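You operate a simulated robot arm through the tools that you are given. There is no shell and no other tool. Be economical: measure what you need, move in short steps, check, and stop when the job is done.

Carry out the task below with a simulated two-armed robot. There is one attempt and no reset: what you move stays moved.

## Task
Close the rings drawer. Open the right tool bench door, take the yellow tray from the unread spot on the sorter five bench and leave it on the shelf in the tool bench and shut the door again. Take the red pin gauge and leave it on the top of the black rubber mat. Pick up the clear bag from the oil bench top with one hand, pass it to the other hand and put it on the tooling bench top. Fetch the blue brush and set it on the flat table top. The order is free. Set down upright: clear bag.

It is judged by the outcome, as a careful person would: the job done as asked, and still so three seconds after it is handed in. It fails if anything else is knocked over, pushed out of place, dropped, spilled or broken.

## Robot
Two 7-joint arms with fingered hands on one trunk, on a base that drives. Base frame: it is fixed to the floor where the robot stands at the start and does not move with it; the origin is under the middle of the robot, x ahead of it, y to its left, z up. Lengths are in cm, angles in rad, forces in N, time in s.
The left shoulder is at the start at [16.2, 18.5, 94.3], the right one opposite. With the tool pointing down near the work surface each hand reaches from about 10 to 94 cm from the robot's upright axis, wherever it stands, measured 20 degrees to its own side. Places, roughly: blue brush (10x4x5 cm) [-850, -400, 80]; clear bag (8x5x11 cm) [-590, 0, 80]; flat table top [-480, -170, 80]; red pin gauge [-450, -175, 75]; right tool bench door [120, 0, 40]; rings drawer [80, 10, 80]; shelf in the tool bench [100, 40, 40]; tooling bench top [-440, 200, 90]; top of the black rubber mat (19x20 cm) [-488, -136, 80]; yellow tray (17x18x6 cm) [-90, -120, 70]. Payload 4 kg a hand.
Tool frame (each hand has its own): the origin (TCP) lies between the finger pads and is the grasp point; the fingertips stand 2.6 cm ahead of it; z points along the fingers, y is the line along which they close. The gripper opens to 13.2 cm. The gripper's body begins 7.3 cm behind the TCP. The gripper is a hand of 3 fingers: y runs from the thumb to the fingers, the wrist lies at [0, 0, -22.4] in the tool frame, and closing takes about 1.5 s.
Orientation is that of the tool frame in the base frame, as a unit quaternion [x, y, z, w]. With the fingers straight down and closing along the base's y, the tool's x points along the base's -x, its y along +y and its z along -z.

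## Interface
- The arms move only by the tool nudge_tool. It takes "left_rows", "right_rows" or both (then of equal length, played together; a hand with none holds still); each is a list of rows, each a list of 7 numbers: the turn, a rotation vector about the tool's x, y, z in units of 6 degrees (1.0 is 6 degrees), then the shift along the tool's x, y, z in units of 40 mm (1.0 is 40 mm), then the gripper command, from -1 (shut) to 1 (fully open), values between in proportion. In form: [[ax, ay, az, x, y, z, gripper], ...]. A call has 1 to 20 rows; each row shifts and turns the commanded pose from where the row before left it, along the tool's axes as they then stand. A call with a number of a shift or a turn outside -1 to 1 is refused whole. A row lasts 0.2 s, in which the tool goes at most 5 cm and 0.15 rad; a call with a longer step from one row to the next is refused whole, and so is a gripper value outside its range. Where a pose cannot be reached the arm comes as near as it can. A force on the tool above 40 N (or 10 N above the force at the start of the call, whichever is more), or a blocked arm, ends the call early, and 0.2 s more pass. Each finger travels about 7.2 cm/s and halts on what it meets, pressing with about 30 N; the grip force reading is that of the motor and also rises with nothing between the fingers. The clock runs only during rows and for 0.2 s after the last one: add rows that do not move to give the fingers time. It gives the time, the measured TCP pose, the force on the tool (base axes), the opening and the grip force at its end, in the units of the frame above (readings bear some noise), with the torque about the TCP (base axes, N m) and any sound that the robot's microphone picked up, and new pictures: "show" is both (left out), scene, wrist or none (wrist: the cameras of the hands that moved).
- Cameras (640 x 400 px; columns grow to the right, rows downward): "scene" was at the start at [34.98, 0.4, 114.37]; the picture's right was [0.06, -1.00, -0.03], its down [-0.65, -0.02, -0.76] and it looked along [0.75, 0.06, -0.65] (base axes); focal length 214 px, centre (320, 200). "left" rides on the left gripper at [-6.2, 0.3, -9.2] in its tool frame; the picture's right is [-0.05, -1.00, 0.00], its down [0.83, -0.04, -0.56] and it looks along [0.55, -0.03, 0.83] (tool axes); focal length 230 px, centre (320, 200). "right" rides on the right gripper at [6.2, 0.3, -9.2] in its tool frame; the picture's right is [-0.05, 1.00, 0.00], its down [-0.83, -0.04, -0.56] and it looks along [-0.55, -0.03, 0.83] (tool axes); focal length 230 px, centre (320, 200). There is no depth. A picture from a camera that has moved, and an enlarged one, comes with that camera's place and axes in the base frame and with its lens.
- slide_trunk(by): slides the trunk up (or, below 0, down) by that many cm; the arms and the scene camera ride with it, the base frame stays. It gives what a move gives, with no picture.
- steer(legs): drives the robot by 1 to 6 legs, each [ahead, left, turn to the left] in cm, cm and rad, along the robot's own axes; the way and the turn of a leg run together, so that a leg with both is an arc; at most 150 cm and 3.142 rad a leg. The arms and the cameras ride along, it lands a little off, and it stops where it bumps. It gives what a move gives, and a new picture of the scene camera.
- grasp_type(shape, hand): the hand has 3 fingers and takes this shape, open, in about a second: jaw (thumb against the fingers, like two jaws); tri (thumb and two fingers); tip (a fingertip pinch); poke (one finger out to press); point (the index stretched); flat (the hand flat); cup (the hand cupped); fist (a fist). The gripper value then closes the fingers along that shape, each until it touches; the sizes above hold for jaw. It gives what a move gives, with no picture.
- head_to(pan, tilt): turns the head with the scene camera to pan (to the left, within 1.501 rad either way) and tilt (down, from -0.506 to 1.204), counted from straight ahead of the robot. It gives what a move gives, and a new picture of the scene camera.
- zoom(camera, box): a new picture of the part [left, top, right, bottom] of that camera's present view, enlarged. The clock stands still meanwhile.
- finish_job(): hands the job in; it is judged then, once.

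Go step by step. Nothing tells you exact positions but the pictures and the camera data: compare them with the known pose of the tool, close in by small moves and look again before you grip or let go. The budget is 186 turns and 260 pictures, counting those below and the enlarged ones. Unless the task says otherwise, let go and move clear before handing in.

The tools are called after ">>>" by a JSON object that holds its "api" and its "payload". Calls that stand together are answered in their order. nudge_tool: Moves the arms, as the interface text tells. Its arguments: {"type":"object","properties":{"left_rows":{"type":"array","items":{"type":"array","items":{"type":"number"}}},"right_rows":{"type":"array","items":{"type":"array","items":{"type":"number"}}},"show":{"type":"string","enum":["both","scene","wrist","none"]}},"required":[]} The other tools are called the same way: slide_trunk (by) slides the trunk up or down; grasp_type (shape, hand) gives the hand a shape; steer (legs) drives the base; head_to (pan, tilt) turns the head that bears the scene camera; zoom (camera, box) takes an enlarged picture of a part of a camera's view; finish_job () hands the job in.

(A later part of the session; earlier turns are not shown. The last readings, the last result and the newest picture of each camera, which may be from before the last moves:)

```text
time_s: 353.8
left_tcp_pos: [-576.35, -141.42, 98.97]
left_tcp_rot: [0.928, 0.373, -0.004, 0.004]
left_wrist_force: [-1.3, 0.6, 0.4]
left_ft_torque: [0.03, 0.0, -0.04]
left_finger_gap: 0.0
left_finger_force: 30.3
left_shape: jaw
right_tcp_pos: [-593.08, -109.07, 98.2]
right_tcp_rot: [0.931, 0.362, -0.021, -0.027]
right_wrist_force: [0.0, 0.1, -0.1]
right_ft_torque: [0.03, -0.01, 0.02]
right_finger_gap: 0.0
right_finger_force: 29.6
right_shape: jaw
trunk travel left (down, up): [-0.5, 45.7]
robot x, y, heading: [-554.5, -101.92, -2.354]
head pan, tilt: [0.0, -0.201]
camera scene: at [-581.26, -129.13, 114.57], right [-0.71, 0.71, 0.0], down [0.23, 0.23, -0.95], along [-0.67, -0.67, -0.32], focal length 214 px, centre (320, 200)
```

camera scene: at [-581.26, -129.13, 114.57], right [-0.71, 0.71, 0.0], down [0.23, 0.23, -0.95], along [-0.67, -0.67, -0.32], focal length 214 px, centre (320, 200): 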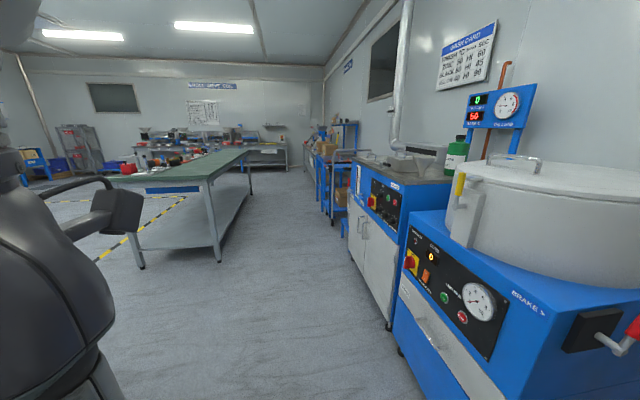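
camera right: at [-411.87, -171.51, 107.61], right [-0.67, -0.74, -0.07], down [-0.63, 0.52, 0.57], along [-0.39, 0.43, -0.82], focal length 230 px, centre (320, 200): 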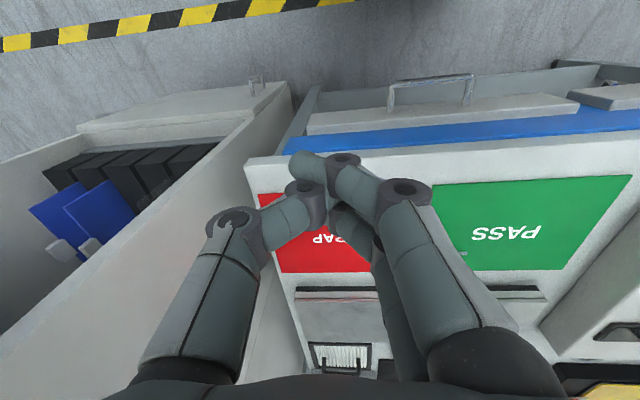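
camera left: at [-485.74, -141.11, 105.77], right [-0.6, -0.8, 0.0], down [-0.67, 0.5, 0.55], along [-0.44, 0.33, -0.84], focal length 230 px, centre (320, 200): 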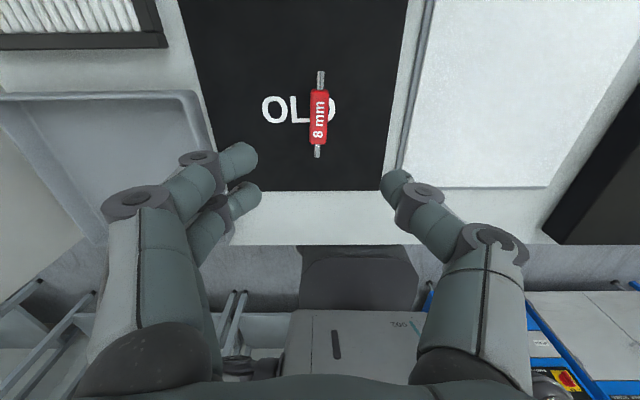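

Zooming toward the expected brush direction.

>>> {"api": "zoom", "payload": {"camera": "scene", "box": [110, 110, 370, 230]}}

```text
2.46 times, centred on (240, 170) of scene
camera zoom: at [-581.26, -129.13, 114.57], right [-0.71, 0.71, 0.0], down [0.23, 0.23, -0.95], along [-0.67, -0.67, -0.32], focal length 528 px, centre (517, 274)
```

zoom: 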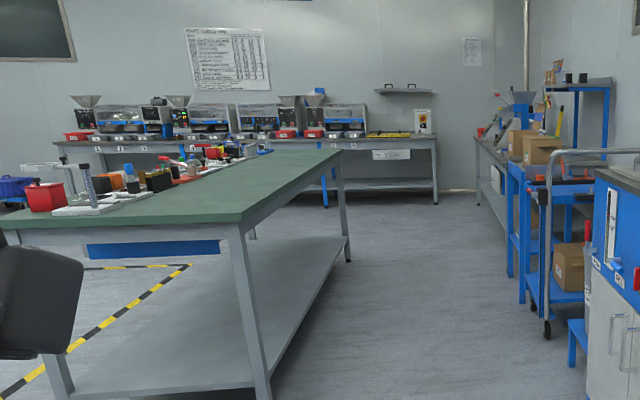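

The brush should be on the bench along the right wall. The corridor is narrow for my elbows, so I'll face the wall (heading 2.5) and strafe along.

>>> {"api": "steer", "payload": {"legs": [[0, 0, -1.43], [-9, 0, 0], [0, 150, 0], [0, 150, 0], [0, 85, 0]]}}

```text
time_s: 376.4
left_tcp_pos: [-817.62, -399.71, 99.09]
left_tcp_rot: [0.949, -0.315, -0.007, 0.002]
left_wrist_force: [0.5, 0.3, -0.3]
left_ft_torque: [0.02, -0.01, -0.02]
left_finger_gap: 0.01
left_finger_force: 29.7
left_shape: jaw
right_tcp_pos: [-788.33, -377.85, 98.15]
right_tcp_rot: [0.945, -0.324, 0.001, -0.035]
right_wrist_force: [0.4, -0.1, 0.4]
right_ft_torque: [0.03, 0.01, 0.03]
right_finger_gap: 0.0
right_finger_force: 29.9
right_shape: jaw
trunk travel left (down, up): [-0.5, 45.7]
robot x, y, heading: [-775.26, -414.8, 2.53]
head pan, tilt: [0.0, -0.201]
camera scene: at [-805.93, -392.93, 114.58], right [0.58, 0.82, 0.0], down [0.26, -0.18, -0.95], along [-0.77, 0.55, -0.32], focal length 214 px, centre (320, 200)
```

scene: 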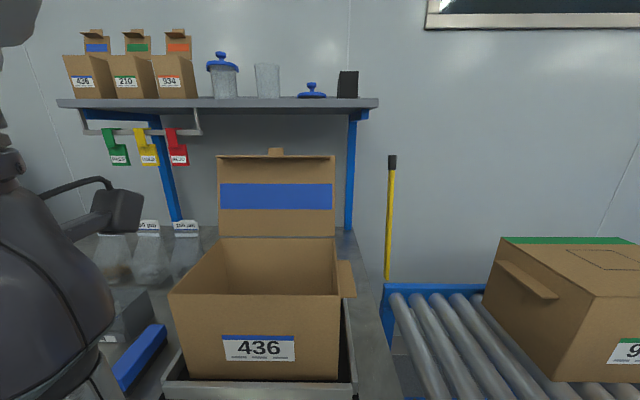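

At the bench. Looking down-left to find the blue brush.

>>> {"api": "head_to", "payload": {"pan": 0.3, "tilt": 0.3}}

```text
time_s: 377.4
left_tcp_pos: [-817.55, -399.72, 99.1]
left_tcp_rot: [0.949, -0.314, -0.005, 0.002]
left_wrist_force: [-0.4, -0.3, -0.8]
left_ft_torque: [-0.02, 0.01, -0.07]
left_finger_gap: 0.0
left_finger_force: 30.3
left_shape: jaw
right_tcp_pos: [-788.42, -377.86, 98.18]
right_tcp_rot: [0.945, -0.324, 0.0, -0.035]
right_wrist_force: [0.3, -0.5, -0.6]
right_ft_torque: [0.0, 0.01, -0.01]
right_finger_gap: 0.01
right_finger_force: 29.5
right_shape: jaw
trunk travel left (down, up): [-0.5, 45.7]
robot x, y, heading: [-774.57, -414.85, 2.519]
head pan, tilt: [0.3, 0.3]
camera scene: at [-806.07, -396.16, 110.38], right [0.34, 0.93, -0.15], down [0.64, -0.35, -0.68], along [-0.69, 0.14, -0.71], focal length 214 px, centre (320, 200)
```

scene: 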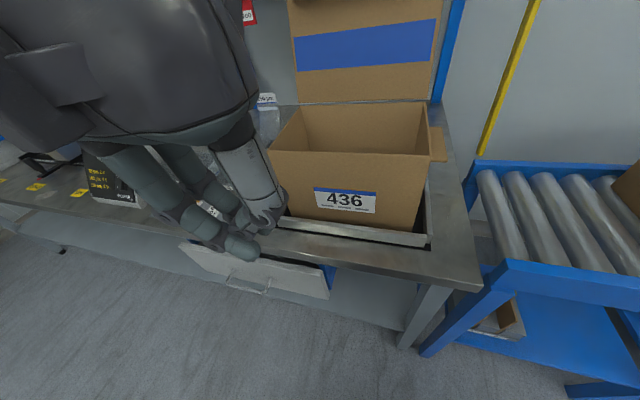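

The left hand hides that spot; strafing 28 cm left to uncover it.

>>> {"api": "steer", "payload": {"legs": [[0, 28, 0]]}}

```text
time_s: 379.3
left_tcp_pos: [-833.4, -422.45, 99.07]
left_tcp_rot: [0.95, -0.314, -0.006, 0.001]
left_wrist_force: [0.9, -0.8, 0.0]
left_ft_torque: [0.02, 0.0, 0.01]
left_finger_gap: 0.0
left_finger_force: 29.8
left_shape: jaw
right_tcp_pos: [-804.51, -400.61, 98.2]
right_tcp_rot: [0.946, -0.323, 0.0, -0.035]
right_wrist_force: [-0.8, 0.0, -0.2]
right_ft_torque: [0.01, -0.01, 0.02]
right_finger_gap: 0.0
right_finger_force: 29.7
right_shape: jaw
trunk travel left (down, up): [-0.5, 45.7]
robot x, y, heading: [-791.02, -437.23, 2.526]
head pan, tilt: [0.3, 0.3]
camera scene: at [-822.11, -418.92, 110.37], right [0.34, 0.93, -0.15], down [0.64, -0.35, -0.68], along [-0.69, 0.14, -0.71], focal length 214 px, centre (320, 200)
```

scene: 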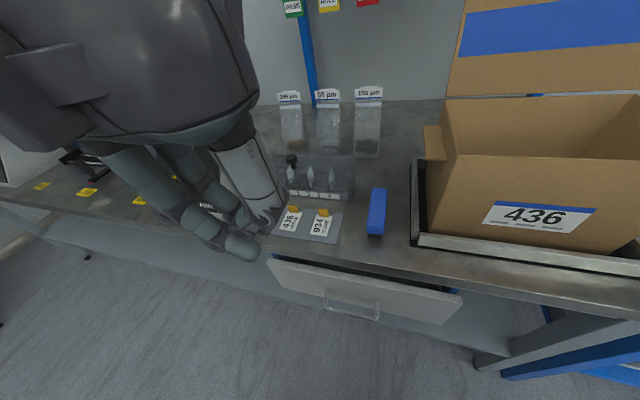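

Found the blue brush at about (-843,-405.5), long axis pointing away from me. Moving the left hand above it.

>>> {"api": "nudge_tool", "payload": {"left_rows": [[0, 0, 0, -0.88, -0.4, 0, 0.1], [0, 0, 0, -0.88, -0.4, 0, 0.1], [0, 0, 0, -0.88, -0.4, 0.3, 0.1], [0, 0, 0, -0.88, -0.4, 0.6, 0.1], [0, 0, 0, -0.88, -0.4, 0.8, 0.1]], "show": "wrist"}}

```text
refused: row 5 steps farther than a row can; nothing moved
```

>>> {"api": "nudge_tool", "payload": {"left_rows": [[0, 0, 0, -0.88, -0.4, 0, 0.1], [0, 0, 0, -0.88, -0.4, 0, 0.1], [0, 0, 0, -0.88, -0.4, 0, 0.1], [0, 0, 0, -0.88, -0.4, 0.3, 0.1], [0, 0, 0, -0.88, -0.4, 0.4, 0.1], [0, 0, 0, 0, 0, 0.9, 0.1], [0, 0, 0, 0, 0, 0.5, 0.1]], "show": "wrist"}}

```text
time_s: 380.9
left_tcp_pos: [-841.73, -412.39, 91.58]
left_tcp_rot: [0.95, -0.313, -0.005, 0.001]
left_wrist_force: [-0.1, -0.3, -0.5]
left_ft_torque: [0.01, -0.02, 0.0]
left_finger_gap: 7.24
left_finger_force: 0.1
left_shape: jaw
left hand out of reach, approached as far as the arm can: row 3, 4, 5
right_tcp_pos: [-804.3, -400.46, 98.11]
right_tcp_rot: [0.945, -0.324, 0.002, -0.033]
right_wrist_force: [-0.3, -0.4, -1.2]
right_ft_torque: [-0.03, -0.05, 0.03]
right_finger_gap: 0.0
right_finger_force: 30.0
right_shape: jaw
trunk travel left (down, up): [-0.5, 45.7]
robot x, y, heading: [-790.6, -437.35, 2.533]
head pan, tilt: [0.3, 0.3]
camera left: at [-846.8, -408.92, 100.92], right [0.55, 0.83, -0.01], down [0.7, -0.46, 0.55], along [0.45, -0.31, -0.84], focal length 230 px, centre (320, 200)
```

left: 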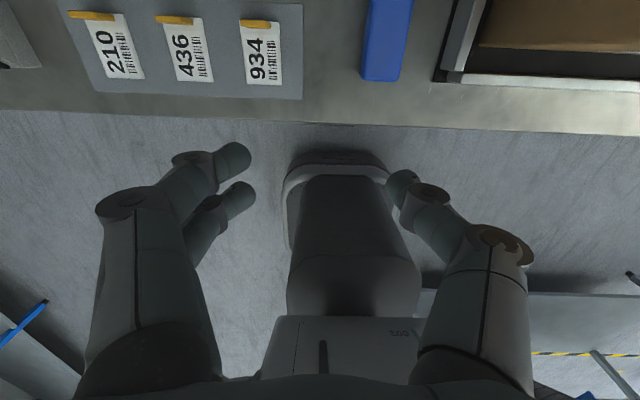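

The left hand can't cross further inward; shifting the base right 10 cm, then positioning over the brush (top z≈77).

>>> {"api": "steer", "payload": {"legs": [[0, -10, 0]]}}

>>> {"api": "nudge_tool", "payload": {"left_rows": [[0, 0, 0, -0.7, 0.42, 0, 0.1], [0, 0, 0, -0.7, 0.42, 0, 0.1], [0, 0, 0, -0.6, 0.42, 0.3, 0.1], [0, 0, 0, 0, 0, 0.7, 0.1], [0, 0, 0, 0, 0, 0.6, 0.1]], "show": "wrist"}}

```text
time_s: 382.1
left_tcp_pos: [-836.0, -404.51, 91.69]
left_tcp_rot: [0.95, -0.313, -0.006, 0.001]
left_wrist_force: [1.2, 0.6, 0.3]
left_ft_torque: [-0.04, 0.06, 0.02]
left_finger_gap: 7.26
left_finger_force: 0.1
left_shape: jaw
right_tcp_pos: [-798.76, -392.54, 98.21]
right_tcp_rot: [0.946, -0.324, 0.0, -0.034]
right_wrist_force: [0.3, -0.2, -0.2]
right_ft_torque: [-0.03, 0.02, 0.03]
right_finger_gap: 0.0
right_finger_force: 29.8
right_shape: jaw
trunk travel left (down, up): [-0.5, 45.7]
robot x, y, heading: [-785.26, -429.3, 2.528]
head pan, tilt: [0.3, 0.3]
camera scene: at [-816.43, -410.85, 110.37], right [0.34, 0.93, -0.15], down [0.64, -0.35, -0.68], along [-0.69, 0.14, -0.71], focal length 214 px, centre (320, 200)
```

scene: 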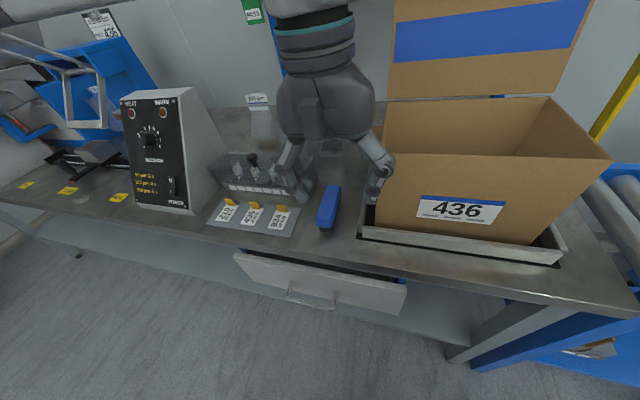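

```text
time_s: 383.2
left_tcp_pos: [-845.54, -403.84, 85.2]
left_tcp_rot: [0.949, -0.314, -0.005, 0.001]
left_wrist_force: [0.2, 0.5, 0.6]
left_ft_torque: [0.0, -0.02, 0.04]
left_finger_gap: 7.22
left_finger_force: 0.1
left_shape: jaw
right_tcp_pos: [-798.89, -392.54, 98.09]
right_tcp_rot: [0.945, -0.324, 0.002, -0.034]
right_wrist_force: [-0.1, -0.2, -0.8]
right_ft_torque: [0.01, 0.0, 0.02]
right_finger_gap: 0.01
right_finger_force: 30.1
right_shape: jaw
trunk travel left (down, up): [-0.5, 45.7]
robot x, y, heading: [-785.11, -429.46, 2.53]
head pan, tilt: [0.3, 0.3]
camera left: at [-850.67, -400.25, 94.53], right [0.55, 0.83, 0.0], down [0.7, -0.46, 0.55], along [0.45, -0.31, -0.84], focal length 230 px, centre (320, 200)
```

left: 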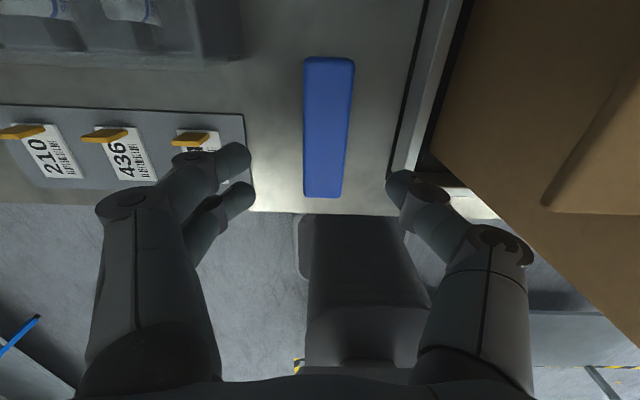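

Brush is centred. Lowering and gripping.

>>> {"api": "nudge_tool", "payload": {"left_rows": [[0, 0, 0, -0.15, -0.05, 0.6, 0.1], [0, 0, 0, -0.1, -0.05, 0.6, 0.1], [0, 0, 0, -0.1, 0, 0.6, 0.1], [0, 0, 0, 0, 0, 0.3, 0.1], [0, 0, 0, 0, 0, 0.1, 0.1], [0, 0, 0, 0, 0, 0, -0.4], [0, 0, 0, 0, 0, 0, -0.8], [0, 0, 0, 0, 0, 0, -1], [0, 0, 0, 0, 0, 0, -1]], "show": "wrist"}}

```text
time_s: 385.2
left_tcp_pos: [-846.71, -402.62, 76.63]
left_tcp_rot: [0.949, -0.314, -0.006, 0.001]
left_wrist_force: [-1.0, -0.9, 4.0]
left_ft_torque: [-0.07, 0.07, 0.02]
left_finger_gap: 2.49
left_finger_force: 29.9
left_shape: jaw
right_tcp_pos: [-798.77, -392.65, 98.18]
right_tcp_rot: [0.945, -0.324, 0.001, -0.035]
right_wrist_force: [-0.5, 0.7, 0.5]
right_ft_torque: [0.02, -0.01, -0.01]
right_finger_gap: 0.0
right_finger_force: 29.6
right_shape: jaw
trunk travel left (down, up): [-0.5, 45.7]
robot x, y, heading: [-785.13, -429.66, 2.529]
head pan, tilt: [0.3, 0.3]
camera left: at [-851.73, -399.12, 85.95], right [0.55, 0.83, -0.01], down [0.7, -0.46, 0.55], along [0.45, -0.31, -0.84], focal length 230 px, centre (320, 200)
```

left: 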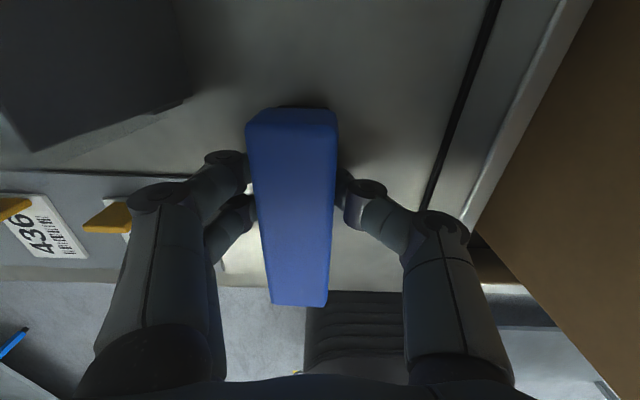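

Brush gripped. Lifting, tucking, and driving back to the rear side of the flat table.

>>> {"api": "nudge_tool", "payload": {"left_rows": [[0, 0, 0, 0, 0, -0.8, -1], [0, 0, 0, 0, 0, -1, -1], [0, 0, 0, 0, 0, -1, -1], [0, 0, 0, 0, 0, -1, -1], [0, 0, 0, 0, 0, -1, -1], [0, 0, 0, 0, 0, -1, -1], [0, 0, 0, 0.9, 0, -0.3, -1], [0, 0, 0, 0.9, 0, 0, -1], [0, 0, 0, 0.9, 0, 0, -1], [0, 0, 0, 0.9, 0, 0, -1], [0, 0, 0, 0.9, 0, 0, -1]], "show": "none"}}

>>> {"api": "steer", "payload": {"legs": [[0, -150, 0], [0, -150, 0], [0, -86, 0], [0, 0, 1.54], [0, 0, 1.54]]}}

```text
time_s: 387.6
left_tcp_pos: [-832.18, -415.09, 99.49]
left_tcp_rot: [0.949, -0.314, -0.006, 0.001]
left_wrist_force: [-0.4, -0.2, -1.0]
left_ft_torque: [0.03, 0.0, 0.01]
left_finger_gap: 2.43
left_finger_force: 30.0
left_shape: jaw
left hand out of reach, approached as far as the arm can: row 5, 6
right_tcp_pos: [-798.67, -392.72, 98.17]
right_tcp_rot: [0.945, -0.324, 0.001, -0.035]
right_wrist_force: [-0.4, -0.7, -0.4]
right_ft_torque: [0.0, 0.04, -0.01]
right_finger_gap: 0.0
right_finger_force: 29.8
right_shape: jaw
trunk travel left (down, up): [-0.5, 45.7]
robot x, y, heading: [-785.49, -429.21, 2.527]
head pan, tilt: [0.3, 0.3]
```

```text
time_s: 413.2
left_tcp_pos: [-512.39, -155.94, 99.52]
left_tcp_rot: [0.386, 0.923, 0.0, 0.006]
left_wrist_force: [0.1, -0.5, -0.6]
left_ft_torque: [0.01, 0.0, -0.01]
left_finger_gap: 2.46
left_finger_force: 29.8
left_shape: jaw
right_tcp_pos: [-548.91, -172.72, 98.28]
right_tcp_rot: [0.397, 0.917, -0.034, -0.003]
right_wrist_force: [0.9, -0.6, -0.1]
right_ft_torque: [0.03, 0.0, 0.02]
right_finger_gap: 0.0
right_finger_force: 29.5
right_shape: jaw
trunk travel left (down, up): [-0.5, 45.7]
robot x, y, heading: [-556.64, -134.41, -0.774]
head pan, tilt: [0.3, 0.3]
camera scene: at [-528.5, -157.86, 110.37], right [-0.48, -0.86, -0.15], down [-0.58, 0.44, -0.68], along [0.66, -0.24, -0.71], focal length 214 px, centre (320, 200)
```

scene: 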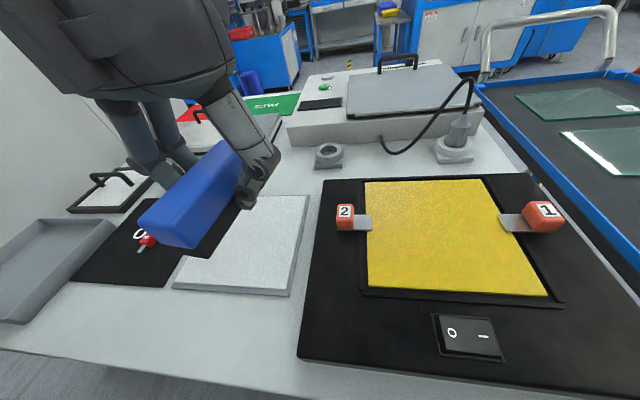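

Back at the table with the brush; the gauge is still on its mat. I'll back off a bit, then turn the hand so the brush lies along the free strip at the table's rear edge.

>>> {"api": "steer", "payload": {"legs": [[-12, 0, 0.1]]}}

>>> {"api": "nudge_tool", "payload": {"left_rows": [[0, 0, 1, 0, 0, 0, -1], [0, 0, 1, 0, 0, 0, -1], [0, 0, 1, 0, 0, 0, -1], [0, 0, 1, 0, 0, 0, -1], [0, 0, 1, 0, 0, 0, -1], [0, 0, 1, 0, 0, 0, -1], [0, 0, 1, 0, 0, 0, -1], [0, 0, 1, 0, 0, 0, -1], [0, 0, 1, 0, 0, 0, -1], [0, 0, 1, 0, 0, 0, -1], [0, 0, 1, 0, 0, 0, -1], [0, 0, 1, 0, 0, 0, -1], [0, 0, 1, 0, 0, 0, -1], [0, 0, 1, 0, 0, 0, -1], [0, 0, 1, 0, 0, 0, -1]], "show": "none"}}

```text
time_s: 414.4
left_tcp_pos: [-519.42, -143.53, 99.6]
left_tcp_rot: [0.338, 0.941, 0.0, 0.005]
left_wrist_force: [-0.6, -0.5, -1.5]
left_ft_torque: [-0.05, -0.06, -0.01]
left_finger_gap: 2.42
left_finger_force: 30.2
left_shape: jaw
right_tcp_pos: [-554.19, -163.86, 98.2]
right_tcp_rot: [0.35, 0.936, -0.035, -0.002]
right_wrist_force: [-0.9, 0.5, 0.8]
right_ft_torque: [-0.02, -0.01, 0.02]
right_finger_gap: 0.0
right_finger_force: 30.1
right_shape: jaw
trunk travel left (down, up): [-0.5, 45.7]
robot x, y, heading: [-565.69, -126.25, -0.667]
head pan, tilt: [0.3, 0.3]
camera scene: at [-535.37, -146.98, 110.38], right [-0.39, -0.91, -0.15], down [-0.62, 0.38, -0.68], along [0.68, -0.18, -0.71], focal length 214 px, centre (320, 200)
```

scene: 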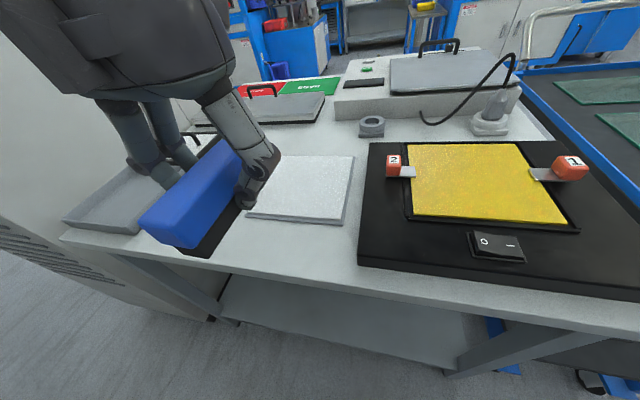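

```text
time_s: 417.6
left_tcp_pos: [-519.54, -143.51, 99.54]
left_tcp_rot: [0.906, 0.424, 0.004, 0.004]
left_wrist_force: [1.0, 0.2, -0.2]
left_ft_torque: [0.01, -0.02, 0.0]
left_finger_gap: 2.43
left_finger_force: 30.3
left_shape: jaw
right_tcp_pos: [-554.05, -163.92, 98.17]
right_tcp_rot: [0.35, 0.936, -0.034, -0.002]
right_wrist_force: [0.5, 0.1, 0.9]
right_ft_torque: [0.02, 0.0, 0.0]
right_finger_gap: 0.01
right_finger_force: 29.8
right_shape: jaw
trunk travel left (down, up): [-0.5, 45.7]
robot x, y, heading: [-565.62, -126.49, -0.665]
head pan, tilt: [0.3, 0.3]
```

Moving over the strip and lowering to z≈88 to check.

>>> {"api": "nudge_tool", "payload": {"left_rows": [[0, 0, 0, 0.13, 0.55, 0, -1], [0, 0, 0, 0.13, 0.55, 0, -1], [0, 0, 0, 0.13, 0.53, 0.3, -1], [0, 0, 0, 0, 0, 0.9, -1], [0, 0, 0, 0, 0, 0.9, -1], [0, 0, 0, 0, 0, 0.7, -1]], "show": "both"}}

```text
time_s: 419.0
left_tcp_pos: [-513.4, -146.09, 88.2]
left_tcp_rot: [0.905, 0.426, 0.004, 0.003]
left_wrist_force: [0.1, 0.5, -0.9]
left_ft_torque: [0.0, 0.02, 0.01]
left_finger_gap: 2.44
left_finger_force: 29.8
left_shape: jaw
right_tcp_pos: [-554.05, -164.08, 98.13]
right_tcp_rot: [0.35, 0.936, -0.034, -0.003]
right_wrist_force: [-0.9, 0.1, 0.4]
right_ft_torque: [-0.01, -0.03, -0.03]
right_finger_gap: 0.01
right_finger_force: 30.4
right_shape: jaw
trunk travel left (down, up): [-0.5, 45.7]
robot x, y, heading: [-565.86, -126.42, -0.669]
head pan, tilt: [0.3, 0.3]
camera scene: at [-535.3, -147.06, 110.35], right [-0.39, -0.91, -0.15], down [-0.62, 0.38, -0.68], along [0.68, -0.17, -0.72], focal length 214 px, centre (320, 200)
camera left: at [-517.24, -150.96, 97.37], right [-0.8, 0.6, -0.01], down [0.49, 0.67, 0.56], along [0.34, 0.44, -0.83], focal length 230 px, centre (320, 200)
```

scene: 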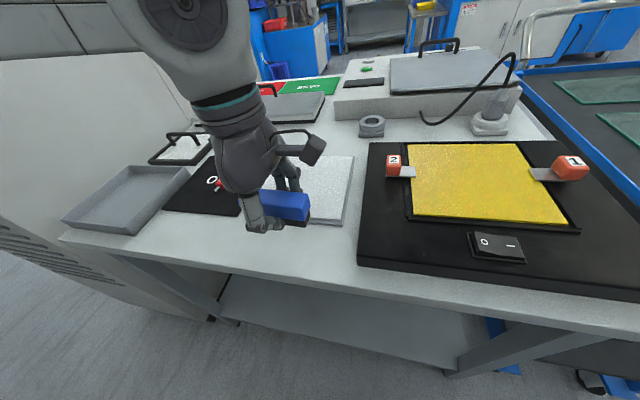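
left: 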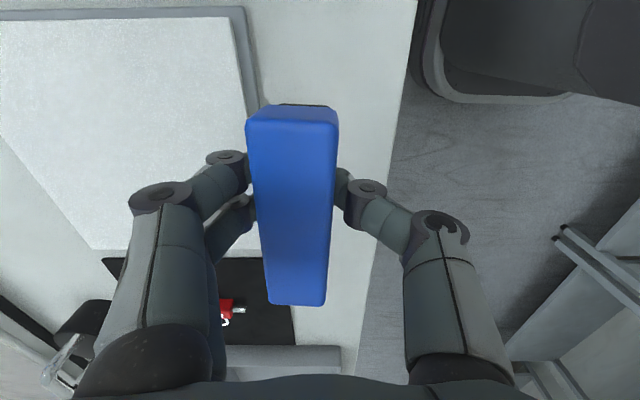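

Good alignment; shifting 0.8 cm toward the edge and lowering to contact.

>>> {"api": "nudge_tool", "payload": {"left_rows": [[0, 0, 0, 0, -0.2, 0.3, -1], [0, 0, 0, 0, 0, 0.3, -1], [0, 0, 0, 0, 0, 0.2, -1], [0, 0, 0, 0, 0, 0.08, -1], [0, 0, 0, 0, 0, 0.08, -1], [0, 0, 0, 0, 0, 0.08, -1], [0, 0, 0, 0, 0, 0, -1]], "show": "none"}}

```text
time_s: 420.6
left_tcp_pos: [-514.18, -145.81, 84.06]
left_tcp_rot: [0.905, 0.425, 0.004, 0.003]
left_wrist_force: [0.3, 0.1, -0.5]
left_ft_torque: [-0.01, 0.01, 0.04]
left_finger_gap: 2.44
left_finger_force: 29.3
left_shape: jaw
right_tcp_pos: [-554.08, -163.93, 98.32]
right_tcp_rot: [0.349, 0.936, -0.034, -0.002]
right_wrist_force: [-0.3, -0.1, 0.2]
right_ft_torque: [-0.01, 0.0, 0.0]
right_finger_gap: 0.02
right_finger_force: 30.5
right_shape: jaw
trunk travel left (down, up): [-0.5, 45.7]
robot x, y, heading: [-566.03, -126.4, -0.668]
head pan, tilt: [0.3, 0.3]
```

>>> {"api": "nudge_tool", "payload": {"left_rows": [[0, 0, 0, 0, 0, 0.08, -1], [0, 0, 0, 0, 0, 0.08, -1], [0, 0, 0, 0, 0, 0.08, -1], [0, 0, 0, 0, 0, 0.06, -1], [0, 0, 0, 0, 0, 0, -1]], "show": "none"}}

```text
time_s: 421.8
left_tcp_pos: [-513.85, -145.81, 83.03]
left_tcp_rot: [0.905, 0.425, 0.004, 0.003]
left_wrist_force: [1.0, 0.4, -0.9]
left_ft_torque: [0.0, -0.02, -0.02]
left_finger_gap: 2.43
left_finger_force: 30.1
left_shape: jaw
right_tcp_pos: [-554.1, -164.0, 98.19]
right_tcp_rot: [0.35, 0.936, -0.035, -0.003]
right_wrist_force: [0.2, 0.1, -0.1]
right_ft_torque: [-0.02, 0.01, 0.02]
right_finger_gap: 0.02
right_finger_force: 30.2
right_shape: jaw
trunk travel left (down, up): [-0.5, 45.7]
robot x, y, heading: [-565.51, -126.43, -0.667]
head pan, tilt: [0.3, 0.3]
```

>>> {"api": "nudge_tool", "payload": {"left_rows": [[0, 0, 0, 0, 0, 0.07, -1], [0, 0, 0, 0, 0, 0.07, -1], [0, 0, 0, 0, 0, 0.07, -1], [0, 0, 0, 0, 0, 0.07, -1], [0, 0, 0, 0, 0, 0.07, -1], [0, 0, 0, 0, 0, 0, -1]], "show": "none"}}

```text
time_s: 422.9
left_tcp_pos: [-513.87, -146.07, 82.57]
left_tcp_rot: [0.904, 0.427, 0.006, 0.01]
left_wrist_force: [-4.0, 5.9, 25.5]
left_ft_torque: [0.02, 0.08, -0.01]
left_finger_gap: 2.51
left_finger_force: 29.8
left_shape: jaw
right_tcp_pos: [-554.21, -163.8, 98.2]
right_tcp_rot: [0.348, 0.937, -0.034, 0.0]
right_wrist_force: [0.0, 0.5, 0.9]
right_ft_torque: [-0.04, 0.0, 0.0]
right_finger_gap: 0.0
right_finger_force: 30.1
right_shape: jaw
trunk travel left (down, up): [-0.5, 45.7]
robot x, y, heading: [-565.5, -126.34, -0.67]
head pan, tilt: [0.3, 0.3]
stopped in row 5 (left hand): the force on the tool passed its limit at 44 N (the readings are from after the stop); the commanded pose is now the measured one
```

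Contact. Releasing just enough and lifting.

>>> {"api": "nudge_tool", "payload": {"left_rows": [[0, 0, 0, 0, 0, -0.06, -1], [0, 0, 0, 0, 0, 0, -0.55], [0, 0, 0, 0, 0, 0, -0.4], [0, 0, 0, 0, 0, 0, -0.35], [0, 0, 0, 0, 0, -0.4, -0.35], [0, 0, 0, 0, 0, -0.8, -0.35], [0, 0, 0, 0, 0, -0.9, -0.35], [0, 0, 0, 0, 0, -0.9, -0.35], [0, 0, 0, 0, 0, -0.9, -0.35]], "show": "wrist"}}

```text
time_s: 424.9
left_tcp_pos: [-514.11, -145.67, 97.88]
left_tcp_rot: [0.904, 0.427, 0.005, 0.007]
left_wrist_force: [-0.1, -0.1, -0.3]
left_ft_torque: [-0.02, 0.02, -0.04]
left_finger_gap: 4.26
left_finger_force: 0.1
left_shape: jaw
right_tcp_pos: [-554.14, -163.88, 98.25]
right_tcp_rot: [0.349, 0.936, -0.033, -0.002]
right_wrist_force: [-0.6, 0.6, -0.2]
right_ft_torque: [-0.02, -0.02, -0.02]
right_finger_gap: 0.0
right_finger_force: 30.2
right_shape: jaw
trunk travel left (down, up): [-0.5, 45.7]
robot x, y, heading: [-565.46, -126.32, -0.671]
head pan, tilt: [0.3, 0.3]
camera left: at [-517.91, -150.49, 107.23], right [-0.8, 0.6, -0.02], down [0.49, 0.67, 0.56], along [0.34, 0.44, -0.83], focal length 230 px, centre (320, 200)
```

left: 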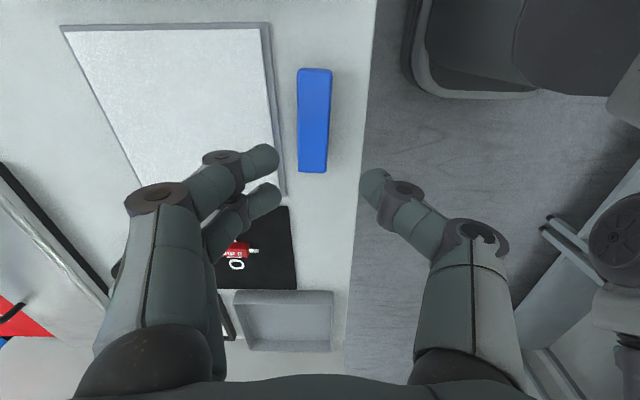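

Brush is on the flat table top. Next the clear bag: unyaw and tuck the left hand, turn around to the oil bench and strafe toward it.

>>> {"api": "nudge_tool", "payload": {"left_rows": [[0, 0, 0, 0, -0.9, -0.3, -0.35], [0, 0, 0, 0, -0.9, 0, -0.35], [0, 0, -1, 0, -0.7, 0, -0.35], [0, 0, -1, 0, 0, 0, -0.35], [0, 0, -1, 0, 0, 0, -0.35], [0, 0, -1, 0, 0, 0, -0.35], [0, 0, -1, 0, 0, 0, -0.35], [0, 0, -1, 0, 0, 0, -0.35], [0, 0, -1, 0, 0, 0, -0.35], [0, 0, -1, 0, 0, 0, -0.35], [0, 0, -1, 0, 0, 0, -0.35], [0, 0, -1, 0, 0, 0, -0.35], [0, 0, -1, 0, 0, 0, -0.35], [0, 0, -1, 0, 0, 0, -0.35], [0, 0, -1, 0, 0, 0, -0.35], [0, 0, -1, 0, 0, 0, -0.35], [0, 0, -1, 0, 0, 0, -0.35]], "show": "none"}}

>>> {"api": "steer", "payload": {"legs": [[-5, 0, 0], [0, 0, -1.555], [0, 0, -1.555], [0, -70, 0]]}}

>>> {"api": "head_to", "payload": {"pan": 0.0, "tilt": 0.1}}

```text
time_s: 428.5
left_tcp_pos: [-521.8, -139.59, 99.07]
left_tcp_rot: [0.338, 0.941, -0.001, 0.009]
left_wrist_force: [0.4, 0.0, 0.2]
left_ft_torque: [0.01, -0.04, -0.02]
left_finger_gap: 4.26
left_finger_force: 0.1
left_shape: jaw
right_tcp_pos: [-554.09, -163.99, 98.16]
right_tcp_rot: [0.349, 0.937, -0.034, -0.002]
right_wrist_force: [-0.3, 0.8, 0.3]
right_ft_torque: [-0.03, -0.02, -0.03]
right_finger_gap: 0.0
right_finger_force: 30.0
right_shape: jaw
trunk travel left (down, up): [-0.5, 45.7]
robot x, y, heading: [-565.52, -126.13, -0.667]
head pan, tilt: [0.3, 0.3]
```

```text
time_s: 440.5
left_tcp_pos: [-570.49, -53.88, 98.97]
left_tcp_rot: [0.943, -0.331, -0.009, 0.0]
left_wrist_force: [0.0, -0.5, 0.9]
left_ft_torque: [-0.01, -0.03, 0.0]
left_finger_gap: 4.26
left_finger_force: 0.0
left_shape: jaw
right_tcp_pos: [-538.54, -29.12, 98.18]
right_tcp_rot: [0.939, -0.342, 0.001, -0.034]
right_wrist_force: [0.0, 0.5, 0.2]
right_ft_torque: [0.01, 0.04, -0.01]
right_finger_gap: 0.01
right_finger_force: 30.2
right_shape: jaw
trunk travel left (down, up): [-0.5, 45.7]
robot x, y, heading: [-526.13, -66.49, 2.484]
head pan, tilt: [0.3, 0.3]
camera scene: at [-556.88, -46.79, 110.37], right [0.38, 0.91, -0.15], down [0.63, -0.37, -0.68], along [-0.68, 0.16, -0.71], focal length 214 px, centre (320, 200)
```

scene: 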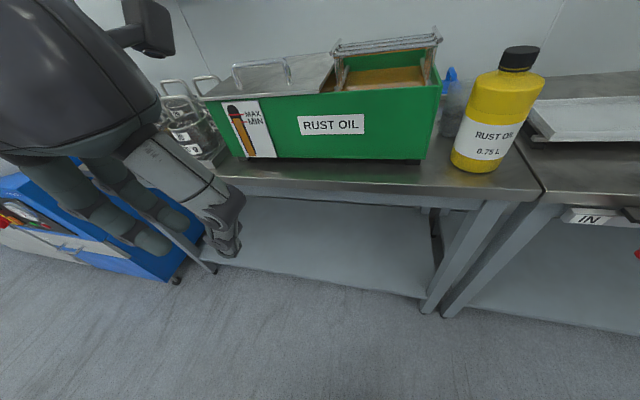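

```text
time_s: 441.3
left_tcp_pos: [-570.38, -54.04, 99.02]
left_tcp_rot: [0.943, -0.331, -0.009, -0.002]
left_wrist_force: [0.1, 1.0, 0.0]
left_ft_torque: [-0.01, 0.04, 0.0]
left_finger_gap: 4.26
left_finger_force: 0.0
left_shape: jaw
right_tcp_pos: [-538.42, -29.18, 98.23]
right_tcp_rot: [0.939, -0.343, 0.002, -0.035]
right_wrist_force: [-0.8, -0.3, 0.5]
right_ft_torque: [0.02, -0.01, 0.0]
right_finger_gap: 0.01
right_finger_force: 29.7
right_shape: jaw
trunk travel left (down, up): [-0.5, 45.7]
robot x, y, heading: [-526.47, -66.66, 2.488]
head pan, tilt: [0.0, 0.099]
camera scene: at [-556.18, -43.92, 111.84], right [0.61, 0.79, 0.0], down [0.47, -0.36, -0.81], along [-0.64, 0.49, -0.59], focal length 214 px, centre (320, 200)
```

scene: 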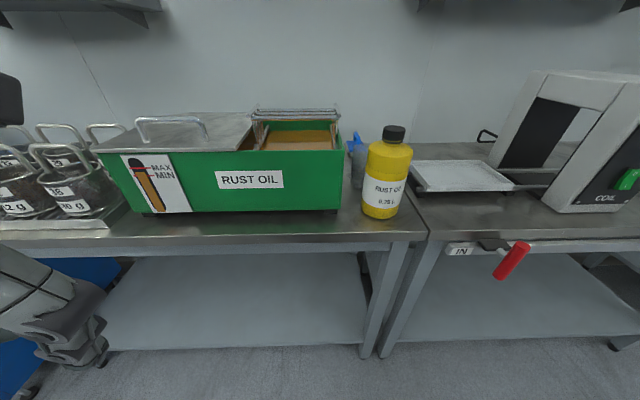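

The clear bag seems to stand behind the yellow bottle. Zooming.

>>> {"api": "zoom", "payload": {"camera": "scene", "box": [320, 110, 440, 230]}}

```text
3.33 times, centred on (380, 170) of scene
camera zoom: at [-556.18, -43.92, 111.84], right [0.61, 0.79, 0.0], down [0.47, -0.36, -0.81], along [-0.64, 0.49, -0.59], focal length 715 px, centre (120, 300)
```

zoom: 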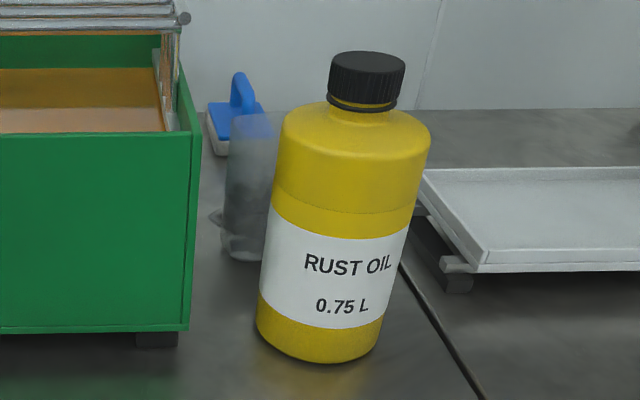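

The bag stands behind the bottle with free room in front of and behind it, so the hand should close fore-aft. I'll use the right hand, turned 90°, coming from above. Moving the base closer and turning/raising the right hand.

>>> {"api": "steer", "payload": {"legs": [[24, 5, 0]]}}

>>> {"api": "nudge_tool", "payload": {"right_rows": [[0, 0, -1, 0, 0, -0.25, 0.3], [0, 0, -1, 0, 0, -0.25, 0.3], [0, 0, -1, 0, 0, -0.25, 0.3], [0, 0, -1, 0, 0, -0.25, 0.3], [0, 0, -1, 0, 0, -0.25, 0.3], [0, 0, -1, 0, 0, -0.25, 0.3], [0, 0, -1, 0, 0, -0.25, 0.3], [0, 0, -1, 0, 0, -0.25, 0.3], [0, 0, -1, 0, 0, -0.25, 0.3], [0, 0, -1, 0, 0, -0.25, 0.3], [0, 0, -1, 0, 0, -0.25, 0.3], [0, 0, -1, 0, 0, -0.25, 0.3], [0, 0, -1, 0, 0, -0.25, 0.3], [0, 0, -1, 0, 0, -0.25, 0.3], [0, 0, -1, 0, 0, -0.2, 0.3]], "show": "none"}}

```text
time_s: 443.1
left_tcp_pos: [-593.16, -43.07, 99.09]
left_tcp_rot: [0.944, -0.33, -0.009, -0.001]
left_wrist_force: [0.3, -0.1, -0.2]
left_ft_torque: [-0.01, -0.05, 0.03]
left_finger_gap: 4.24
left_finger_force: 0.0
left_shape: jaw
right_tcp_pos: [-561.34, -18.17, 98.16]
right_tcp_rot: [0.94, -0.341, 0.002, -0.034]
right_wrist_force: [0.1, 0.4, -0.1]
right_ft_torque: [0.01, 0.01, 0.01]
right_finger_gap: 0.0
right_finger_force: 29.9
right_shape: jaw
trunk travel left (down, up): [-0.5, 45.7]
robot x, y, heading: [-549.27, -55.13, 2.49]
head pan, tilt: [0.0, 0.099]
camera scene: at [-578.93, -32.93, 111.83], right [0.61, 0.8, 0.0], down [0.47, -0.36, -0.81], along [-0.64, 0.49, -0.59], focal length 214 px, centre (320, 200)
```

scene: 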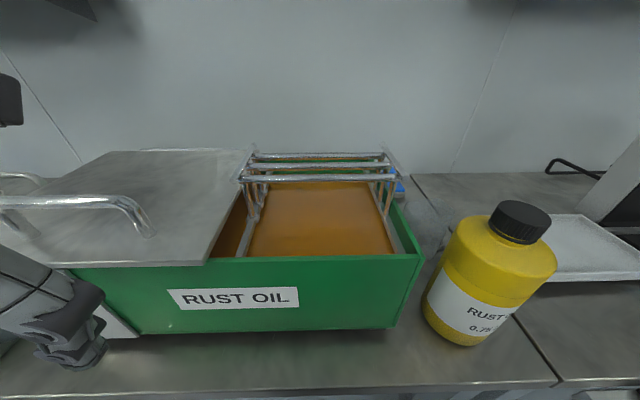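

```text
time_s: 446.3
left_tcp_pos: [-593.09, -43.21, 99.19]
left_tcp_rot: [0.944, -0.33, -0.008, -0.001]
left_wrist_force: [0.2, 0.4, 0.9]
left_ft_torque: [0.05, -0.03, 0.02]
left_finger_gap: 4.26
left_finger_force: 0.1
left_shape: jaw
right_tcp_pos: [-561.68, -19.28, 113.12]
right_tcp_rot: [0.905, 0.424, 0.026, -0.024]
right_wrist_force: [1.1, -0.4, -0.8]
right_ft_torque: [-0.03, -0.03, 0.01]
right_finger_gap: 8.56
right_finger_force: 0.1
right_shape: jaw
trunk travel left (down, up): [-0.5, 45.7]
robot x, y, heading: [-548.98, -55.74, 2.489]
head pan, tilt: [0.0, 0.099]
```

The turned right hand is fine. Moving it over the bag at a safe height and looking down.

>>> {"api": "nudge_tool", "payload": {"right_rows": [[0, 0, 0, -0.115, -0.89, 0, 0.3], [0, 0, 0, -0.115, -0.89, 0, 0.3], [0, 0, 0, -0.115, -0.89, 0, 0.3], [0, 0, 0, -0.115, -0.89, 0, 0.3], [0, 0, 0, -0.115, -0.89, 0, 0.3], [0, 0, 0, -0.115, -0.89, 0, 0.3], [0, 0, 0, -0.115, -0.89, 0, 0.3], [0, 0, 0, -0.115, -0.89, 0, 0.3], [0, 0, 0, -0.115, -0.89, 0, 0.3]], "show": "wrist"}}

```text
time_s: 448.3
left_tcp_pos: [-593.18, -43.06, 98.94]
left_tcp_rot: [0.944, -0.329, -0.008, -0.002]
left_wrist_force: [-0.2, 0.4, 0.2]
left_ft_torque: [0.02, 0.02, 0.02]
left_finger_gap: 4.26
left_finger_force: 0.2
left_shape: jaw
right_tcp_pos: [-585.3, -1.38, 109.27]
right_tcp_rot: [0.905, 0.423, 0.024, -0.023]
right_wrist_force: [0.1, 0.0, 0.5]
right_ft_torque: [-0.05, -0.03, 0.01]
right_finger_gap: 8.59
right_finger_force: 0.0
right_shape: jaw
right hand out of reach, approached as far as the arm can: row 7, 8, 9
trunk travel left (down, up): [-0.5, 45.7]
robot x, y, heading: [-549.05, -55.68, 2.487]
head pan, tilt: [0.0, 0.099]
camera right: at [-581.35, 2.71, 118.84], right [0.73, -0.68, -0.03], down [-0.58, -0.64, 0.5], along [-0.36, -0.35, -0.86], focal length 230 px, centre (320, 200)
```

right: 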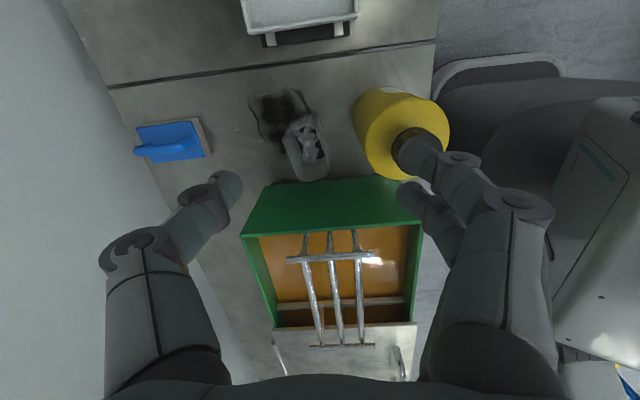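

Seen from above, the bag's 5 cm thickness is indeed fore-aft; its top centre is at (-589.3,-2.2). Raising the left hand out of the way, shifting the base 3 cm ahead/left, then lowering over the bag.

>>> {"api": "nudge_tool", "payload": {"left_rows": [[0, 0, 0, 0.4, 0, -0.8, 0], [0, 0, 0, 0.6, 0.1, -0.8, 0], [0, 0, 0, 0.6, 0.1, -0.5, 0]], "show": "none"}}

>>> {"api": "steer", "payload": {"legs": [[2.6, 3.2, 0]]}}

>>> {"api": "nudge_tool", "payload": {"right_rows": [[0, 0, 0, 0, 0, 0.8, 0.3], [0, 0, 0, 0, 0, 0.8, 0.3], [0, 0, 0, 0, 0, 0.8, 0.3]], "show": "wrist"}}

```text
time_s: 449.1
left_tcp_pos: [-588.31, -48.23, 107.34]
left_tcp_rot: [0.944, -0.33, -0.009, -0.001]
left_wrist_force: [-0.2, 0.5, 0.3]
left_ft_torque: [-0.01, 0.01, 0.01]
left_finger_gap: 6.53
left_finger_force: 0.2
left_shape: jaw
right_tcp_pos: [-585.2, -1.4, 109.51]
right_tcp_rot: [0.905, 0.423, 0.024, -0.024]
right_wrist_force: [0.1, 0.6, 0.4]
right_ft_torque: [0.01, 0.0, -0.03]
right_finger_gap: 8.53
right_finger_force: 0.0
right_shape: jaw
trunk travel left (down, up): [-0.5, 45.7]
robot x, y, heading: [-549.09, -55.08, 2.489]
head pan, tilt: [0.0, 0.099]
```

```text
time_s: 450.0
left_tcp_pos: [-592.33, -49.16, 107.31]
left_tcp_rot: [0.944, -0.331, -0.008, -0.002]
left_wrist_force: [-0.2, 0.1, -0.7]
left_ft_torque: [0.01, -0.04, 0.0]
left_finger_gap: 6.54
left_finger_force: 0.0
left_shape: jaw
right_tcp_pos: [-589.16, -2.5, 109.44]
right_tcp_rot: [0.905, 0.423, 0.024, -0.024]
right_wrist_force: [-0.1, -0.3, -0.5]
right_ft_torque: [0.04, -0.01, 0.02]
right_finger_gap: 8.55
right_finger_force: 0.0
right_shape: jaw
trunk travel left (down, up): [-0.5, 45.7]
robot x, y, heading: [-553.25, -56.4, 2.488]
head pan, tilt: [0.0, 0.099]
camera scene: at [-582.91, -34.03, 111.87], right [0.61, 0.8, 0.0], down [0.47, -0.35, -0.81], along [-0.64, 0.49, -0.59], focal length 214 px, centre (320, 200)
```

scene: 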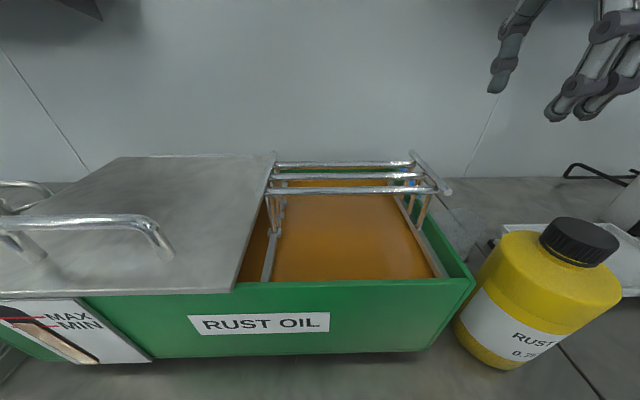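

```text
time_s: 450.8
left_tcp_pos: [-592.21, -49.07, 107.31]
left_tcp_rot: [0.944, -0.33, -0.009, -0.001]
left_wrist_force: [-0.1, -0.1, -0.5]
left_ft_torque: [-0.04, -0.02, 0.02]
left_finger_gap: 6.54
left_finger_force: 0.1
left_shape: jaw
right_tcp_pos: [-589.05, -1.53, 99.96]
right_tcp_rot: [0.906, 0.423, 0.023, -0.024]
right_wrist_force: [-0.3, 0.1, -0.4]
right_ft_torque: [-0.02, 0.0, -0.02]
right_finger_gap: 8.57
right_finger_force: 0.1
right_shape: jaw
trunk travel left (down, up): [-0.5, 45.7]
robot x, y, heading: [-553.37, -56.29, 2.494]
head pan, tilt: [0.0, 0.099]
camera right: at [-585.06, 2.4, 109.37], right [0.73, -0.68, -0.03], down [-0.58, -0.64, 0.5], along [-0.36, -0.35, -0.86], focal length 230 px, centre (320, 200)
```

right: 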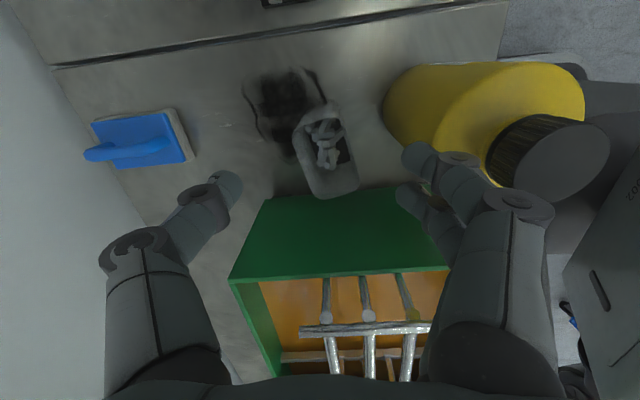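

Bag is right under the hand. Narrowing the opening a bit and lowering to z≈88.

>>> {"api": "nudge_tool", "payload": {"right_rows": [[0, 0, 0, -0.05, 0, 0.3, 0.12], [0, 0, 0, -0.05, 0, 0.65, 0.12], [0, 0, 0, -0.05, 0, 0.65, 0.12], [0, 0, 0, 0, 0, 0.65, 0.12], [0, 0, 0, 0, 0, 0.65, 0.12]], "show": "wrist"}}

```text
time_s: 452.0
left_tcp_pos: [-592.33, -49.14, 107.24]
left_tcp_rot: [0.944, -0.33, -0.009, -0.001]
left_wrist_force: [-0.1, 0.6, 0.3]
left_ft_torque: [-0.01, 0.0, 0.02]
left_finger_gap: 6.54
left_finger_force: 0.1
left_shape: jaw
right_tcp_pos: [-589.05, -1.51, 88.02]
right_tcp_rot: [0.906, 0.423, 0.023, -0.023]
right_wrist_force: [-0.4, 0.5, -0.4]
right_ft_torque: [0.0, 0.02, 0.05]
right_finger_gap: 7.43
right_finger_force: 0.1
right_shape: jaw
trunk travel left (down, up): [-0.5, 45.7]
robot x, y, heading: [-552.9, -56.61, 2.488]
head pan, tilt: [0.0, 0.099]
camera right: at [-585.24, 2.56, 97.55], right [0.73, -0.68, -0.03], down [-0.58, -0.64, 0.5], along [-0.36, -0.35, -0.86], focal length 230 px, centre (320, 200)
```

right: 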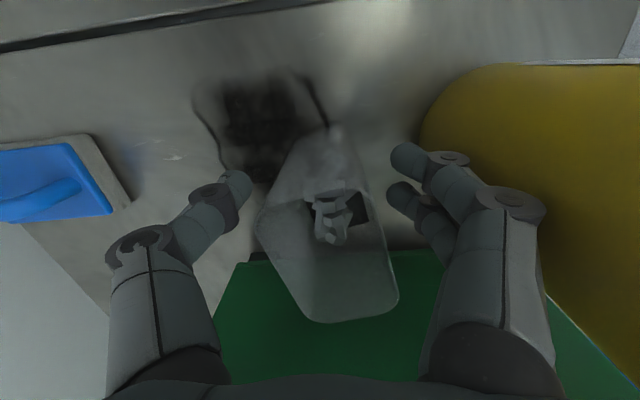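

The bag is between the fingers, slightly left of hand centre. Shifting 1.5 cm left and closing gently.

>>> {"api": "nudge_tool", "payload": {"right_rows": [[0, 0, 0, -0.38, 0, 0, 0.12], [0, 0, 0, 0, 0, 0.1, -0.1], [0, 0, 0, 0, 0, 0, -0.4], [0, 0, 0, 0, 0, 0, -0.7], [0, 0, 0, 0, 0, 0, -1], [0, 0, 0, 0, 0, 0, -1], [0, 0, 0, 0, 0, 0, -1]], "show": "wrist"}}

```text
time_s: 453.6
left_tcp_pos: [-592.2, -49.02, 107.31]
left_tcp_rot: [0.944, -0.33, -0.01, -0.001]
left_wrist_force: [-0.7, -0.3, 0.6]
left_ft_torque: [-0.02, 0.0, -0.01]
left_finger_gap: 6.57
left_finger_force: 0.1
left_shape: jaw
right_tcp_pos: [-589.99, -2.59, 87.75]
right_tcp_rot: [0.905, 0.424, 0.023, -0.024]
right_wrist_force: [0.5, 0.8, -0.4]
right_ft_torque: [0.0, -0.04, 0.02]
right_finger_gap: 4.01
right_finger_force: 30.1
right_shape: jaw
trunk travel left (down, up): [-0.5, 45.7]
robot x, y, heading: [-553.24, -56.51, 2.492]
head pan, tilt: [0.0, 0.099]
camera right: at [-586.16, 1.46, 97.26], right [0.73, -0.68, -0.03], down [-0.58, -0.64, 0.5], along [-0.36, -0.35, -0.86], focal length 230 px, centre (320, 200)
```

right: 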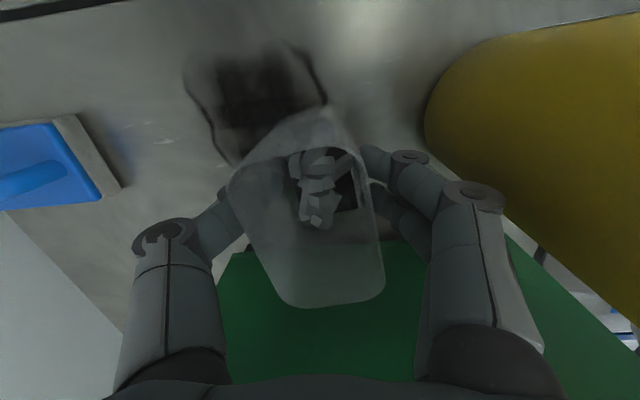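

Gripped (4 cm). Lifting 24 cm.

>>> {"api": "nudge_tool", "payload": {"right_rows": [[0, 0, 0, 0, 0, -0.3, -1], [0, 0, 0, 0, 0, -0.6, -1], [0, 0, 0, 0, 0, -0.8, -1], [0, 0, 0, 0, 0, -0.8, -1], [0, 0, 0, 0, 0, -0.8, -1], [0, 0, 0, 0, 0, -0.8, -1], [0, 0, 0, 0, 0, -0.8, -1], [0, 0, 0, 0, 0, -0.8, -1], [0, 0, 0, 0, 0, -0.5, -1]], "show": "scene"}}

```text
time_s: 455.6
left_tcp_pos: [-592.18, -49.06, 107.35]
left_tcp_rot: [0.944, -0.331, -0.009, -0.001]
left_wrist_force: [0.8, -0.2, 0.3]
left_ft_torque: [0.02, -0.02, 0.0]
left_finger_gap: 6.54
left_finger_force: 0.0
left_shape: jaw
right_tcp_pos: [-588.34, -3.99, 110.2]
right_tcp_rot: [0.906, 0.423, 0.022, -0.024]
right_wrist_force: [-0.1, 0.6, -3.5]
right_ft_torque: [-0.01, -0.02, 0.06]
right_finger_gap: 4.02
right_finger_force: 30.4
right_shape: jaw
right hand out of reach, approached as far as the arm can: row 8, 9
trunk travel left (down, up): [-0.5, 45.7]
robot x, y, heading: [-553.05, -56.53, 2.491]
head pan, tilt: [0.0, 0.099]
camera scene: at [-582.84, -33.95, 111.85], right [0.61, 0.8, 0.0], down [0.47, -0.36, -0.81], along [-0.64, 0.49, -0.59], focal length 214 px, centre (320, 200)
```

scene: 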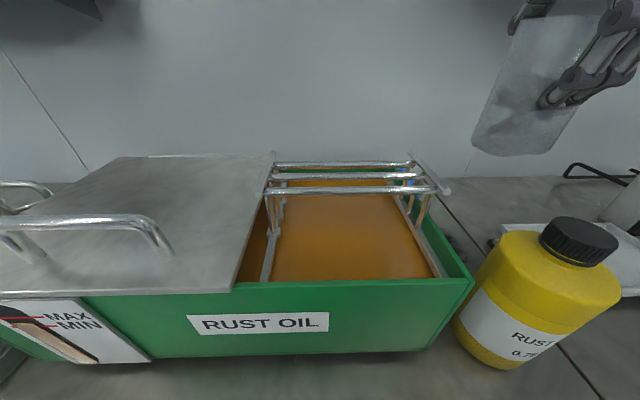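

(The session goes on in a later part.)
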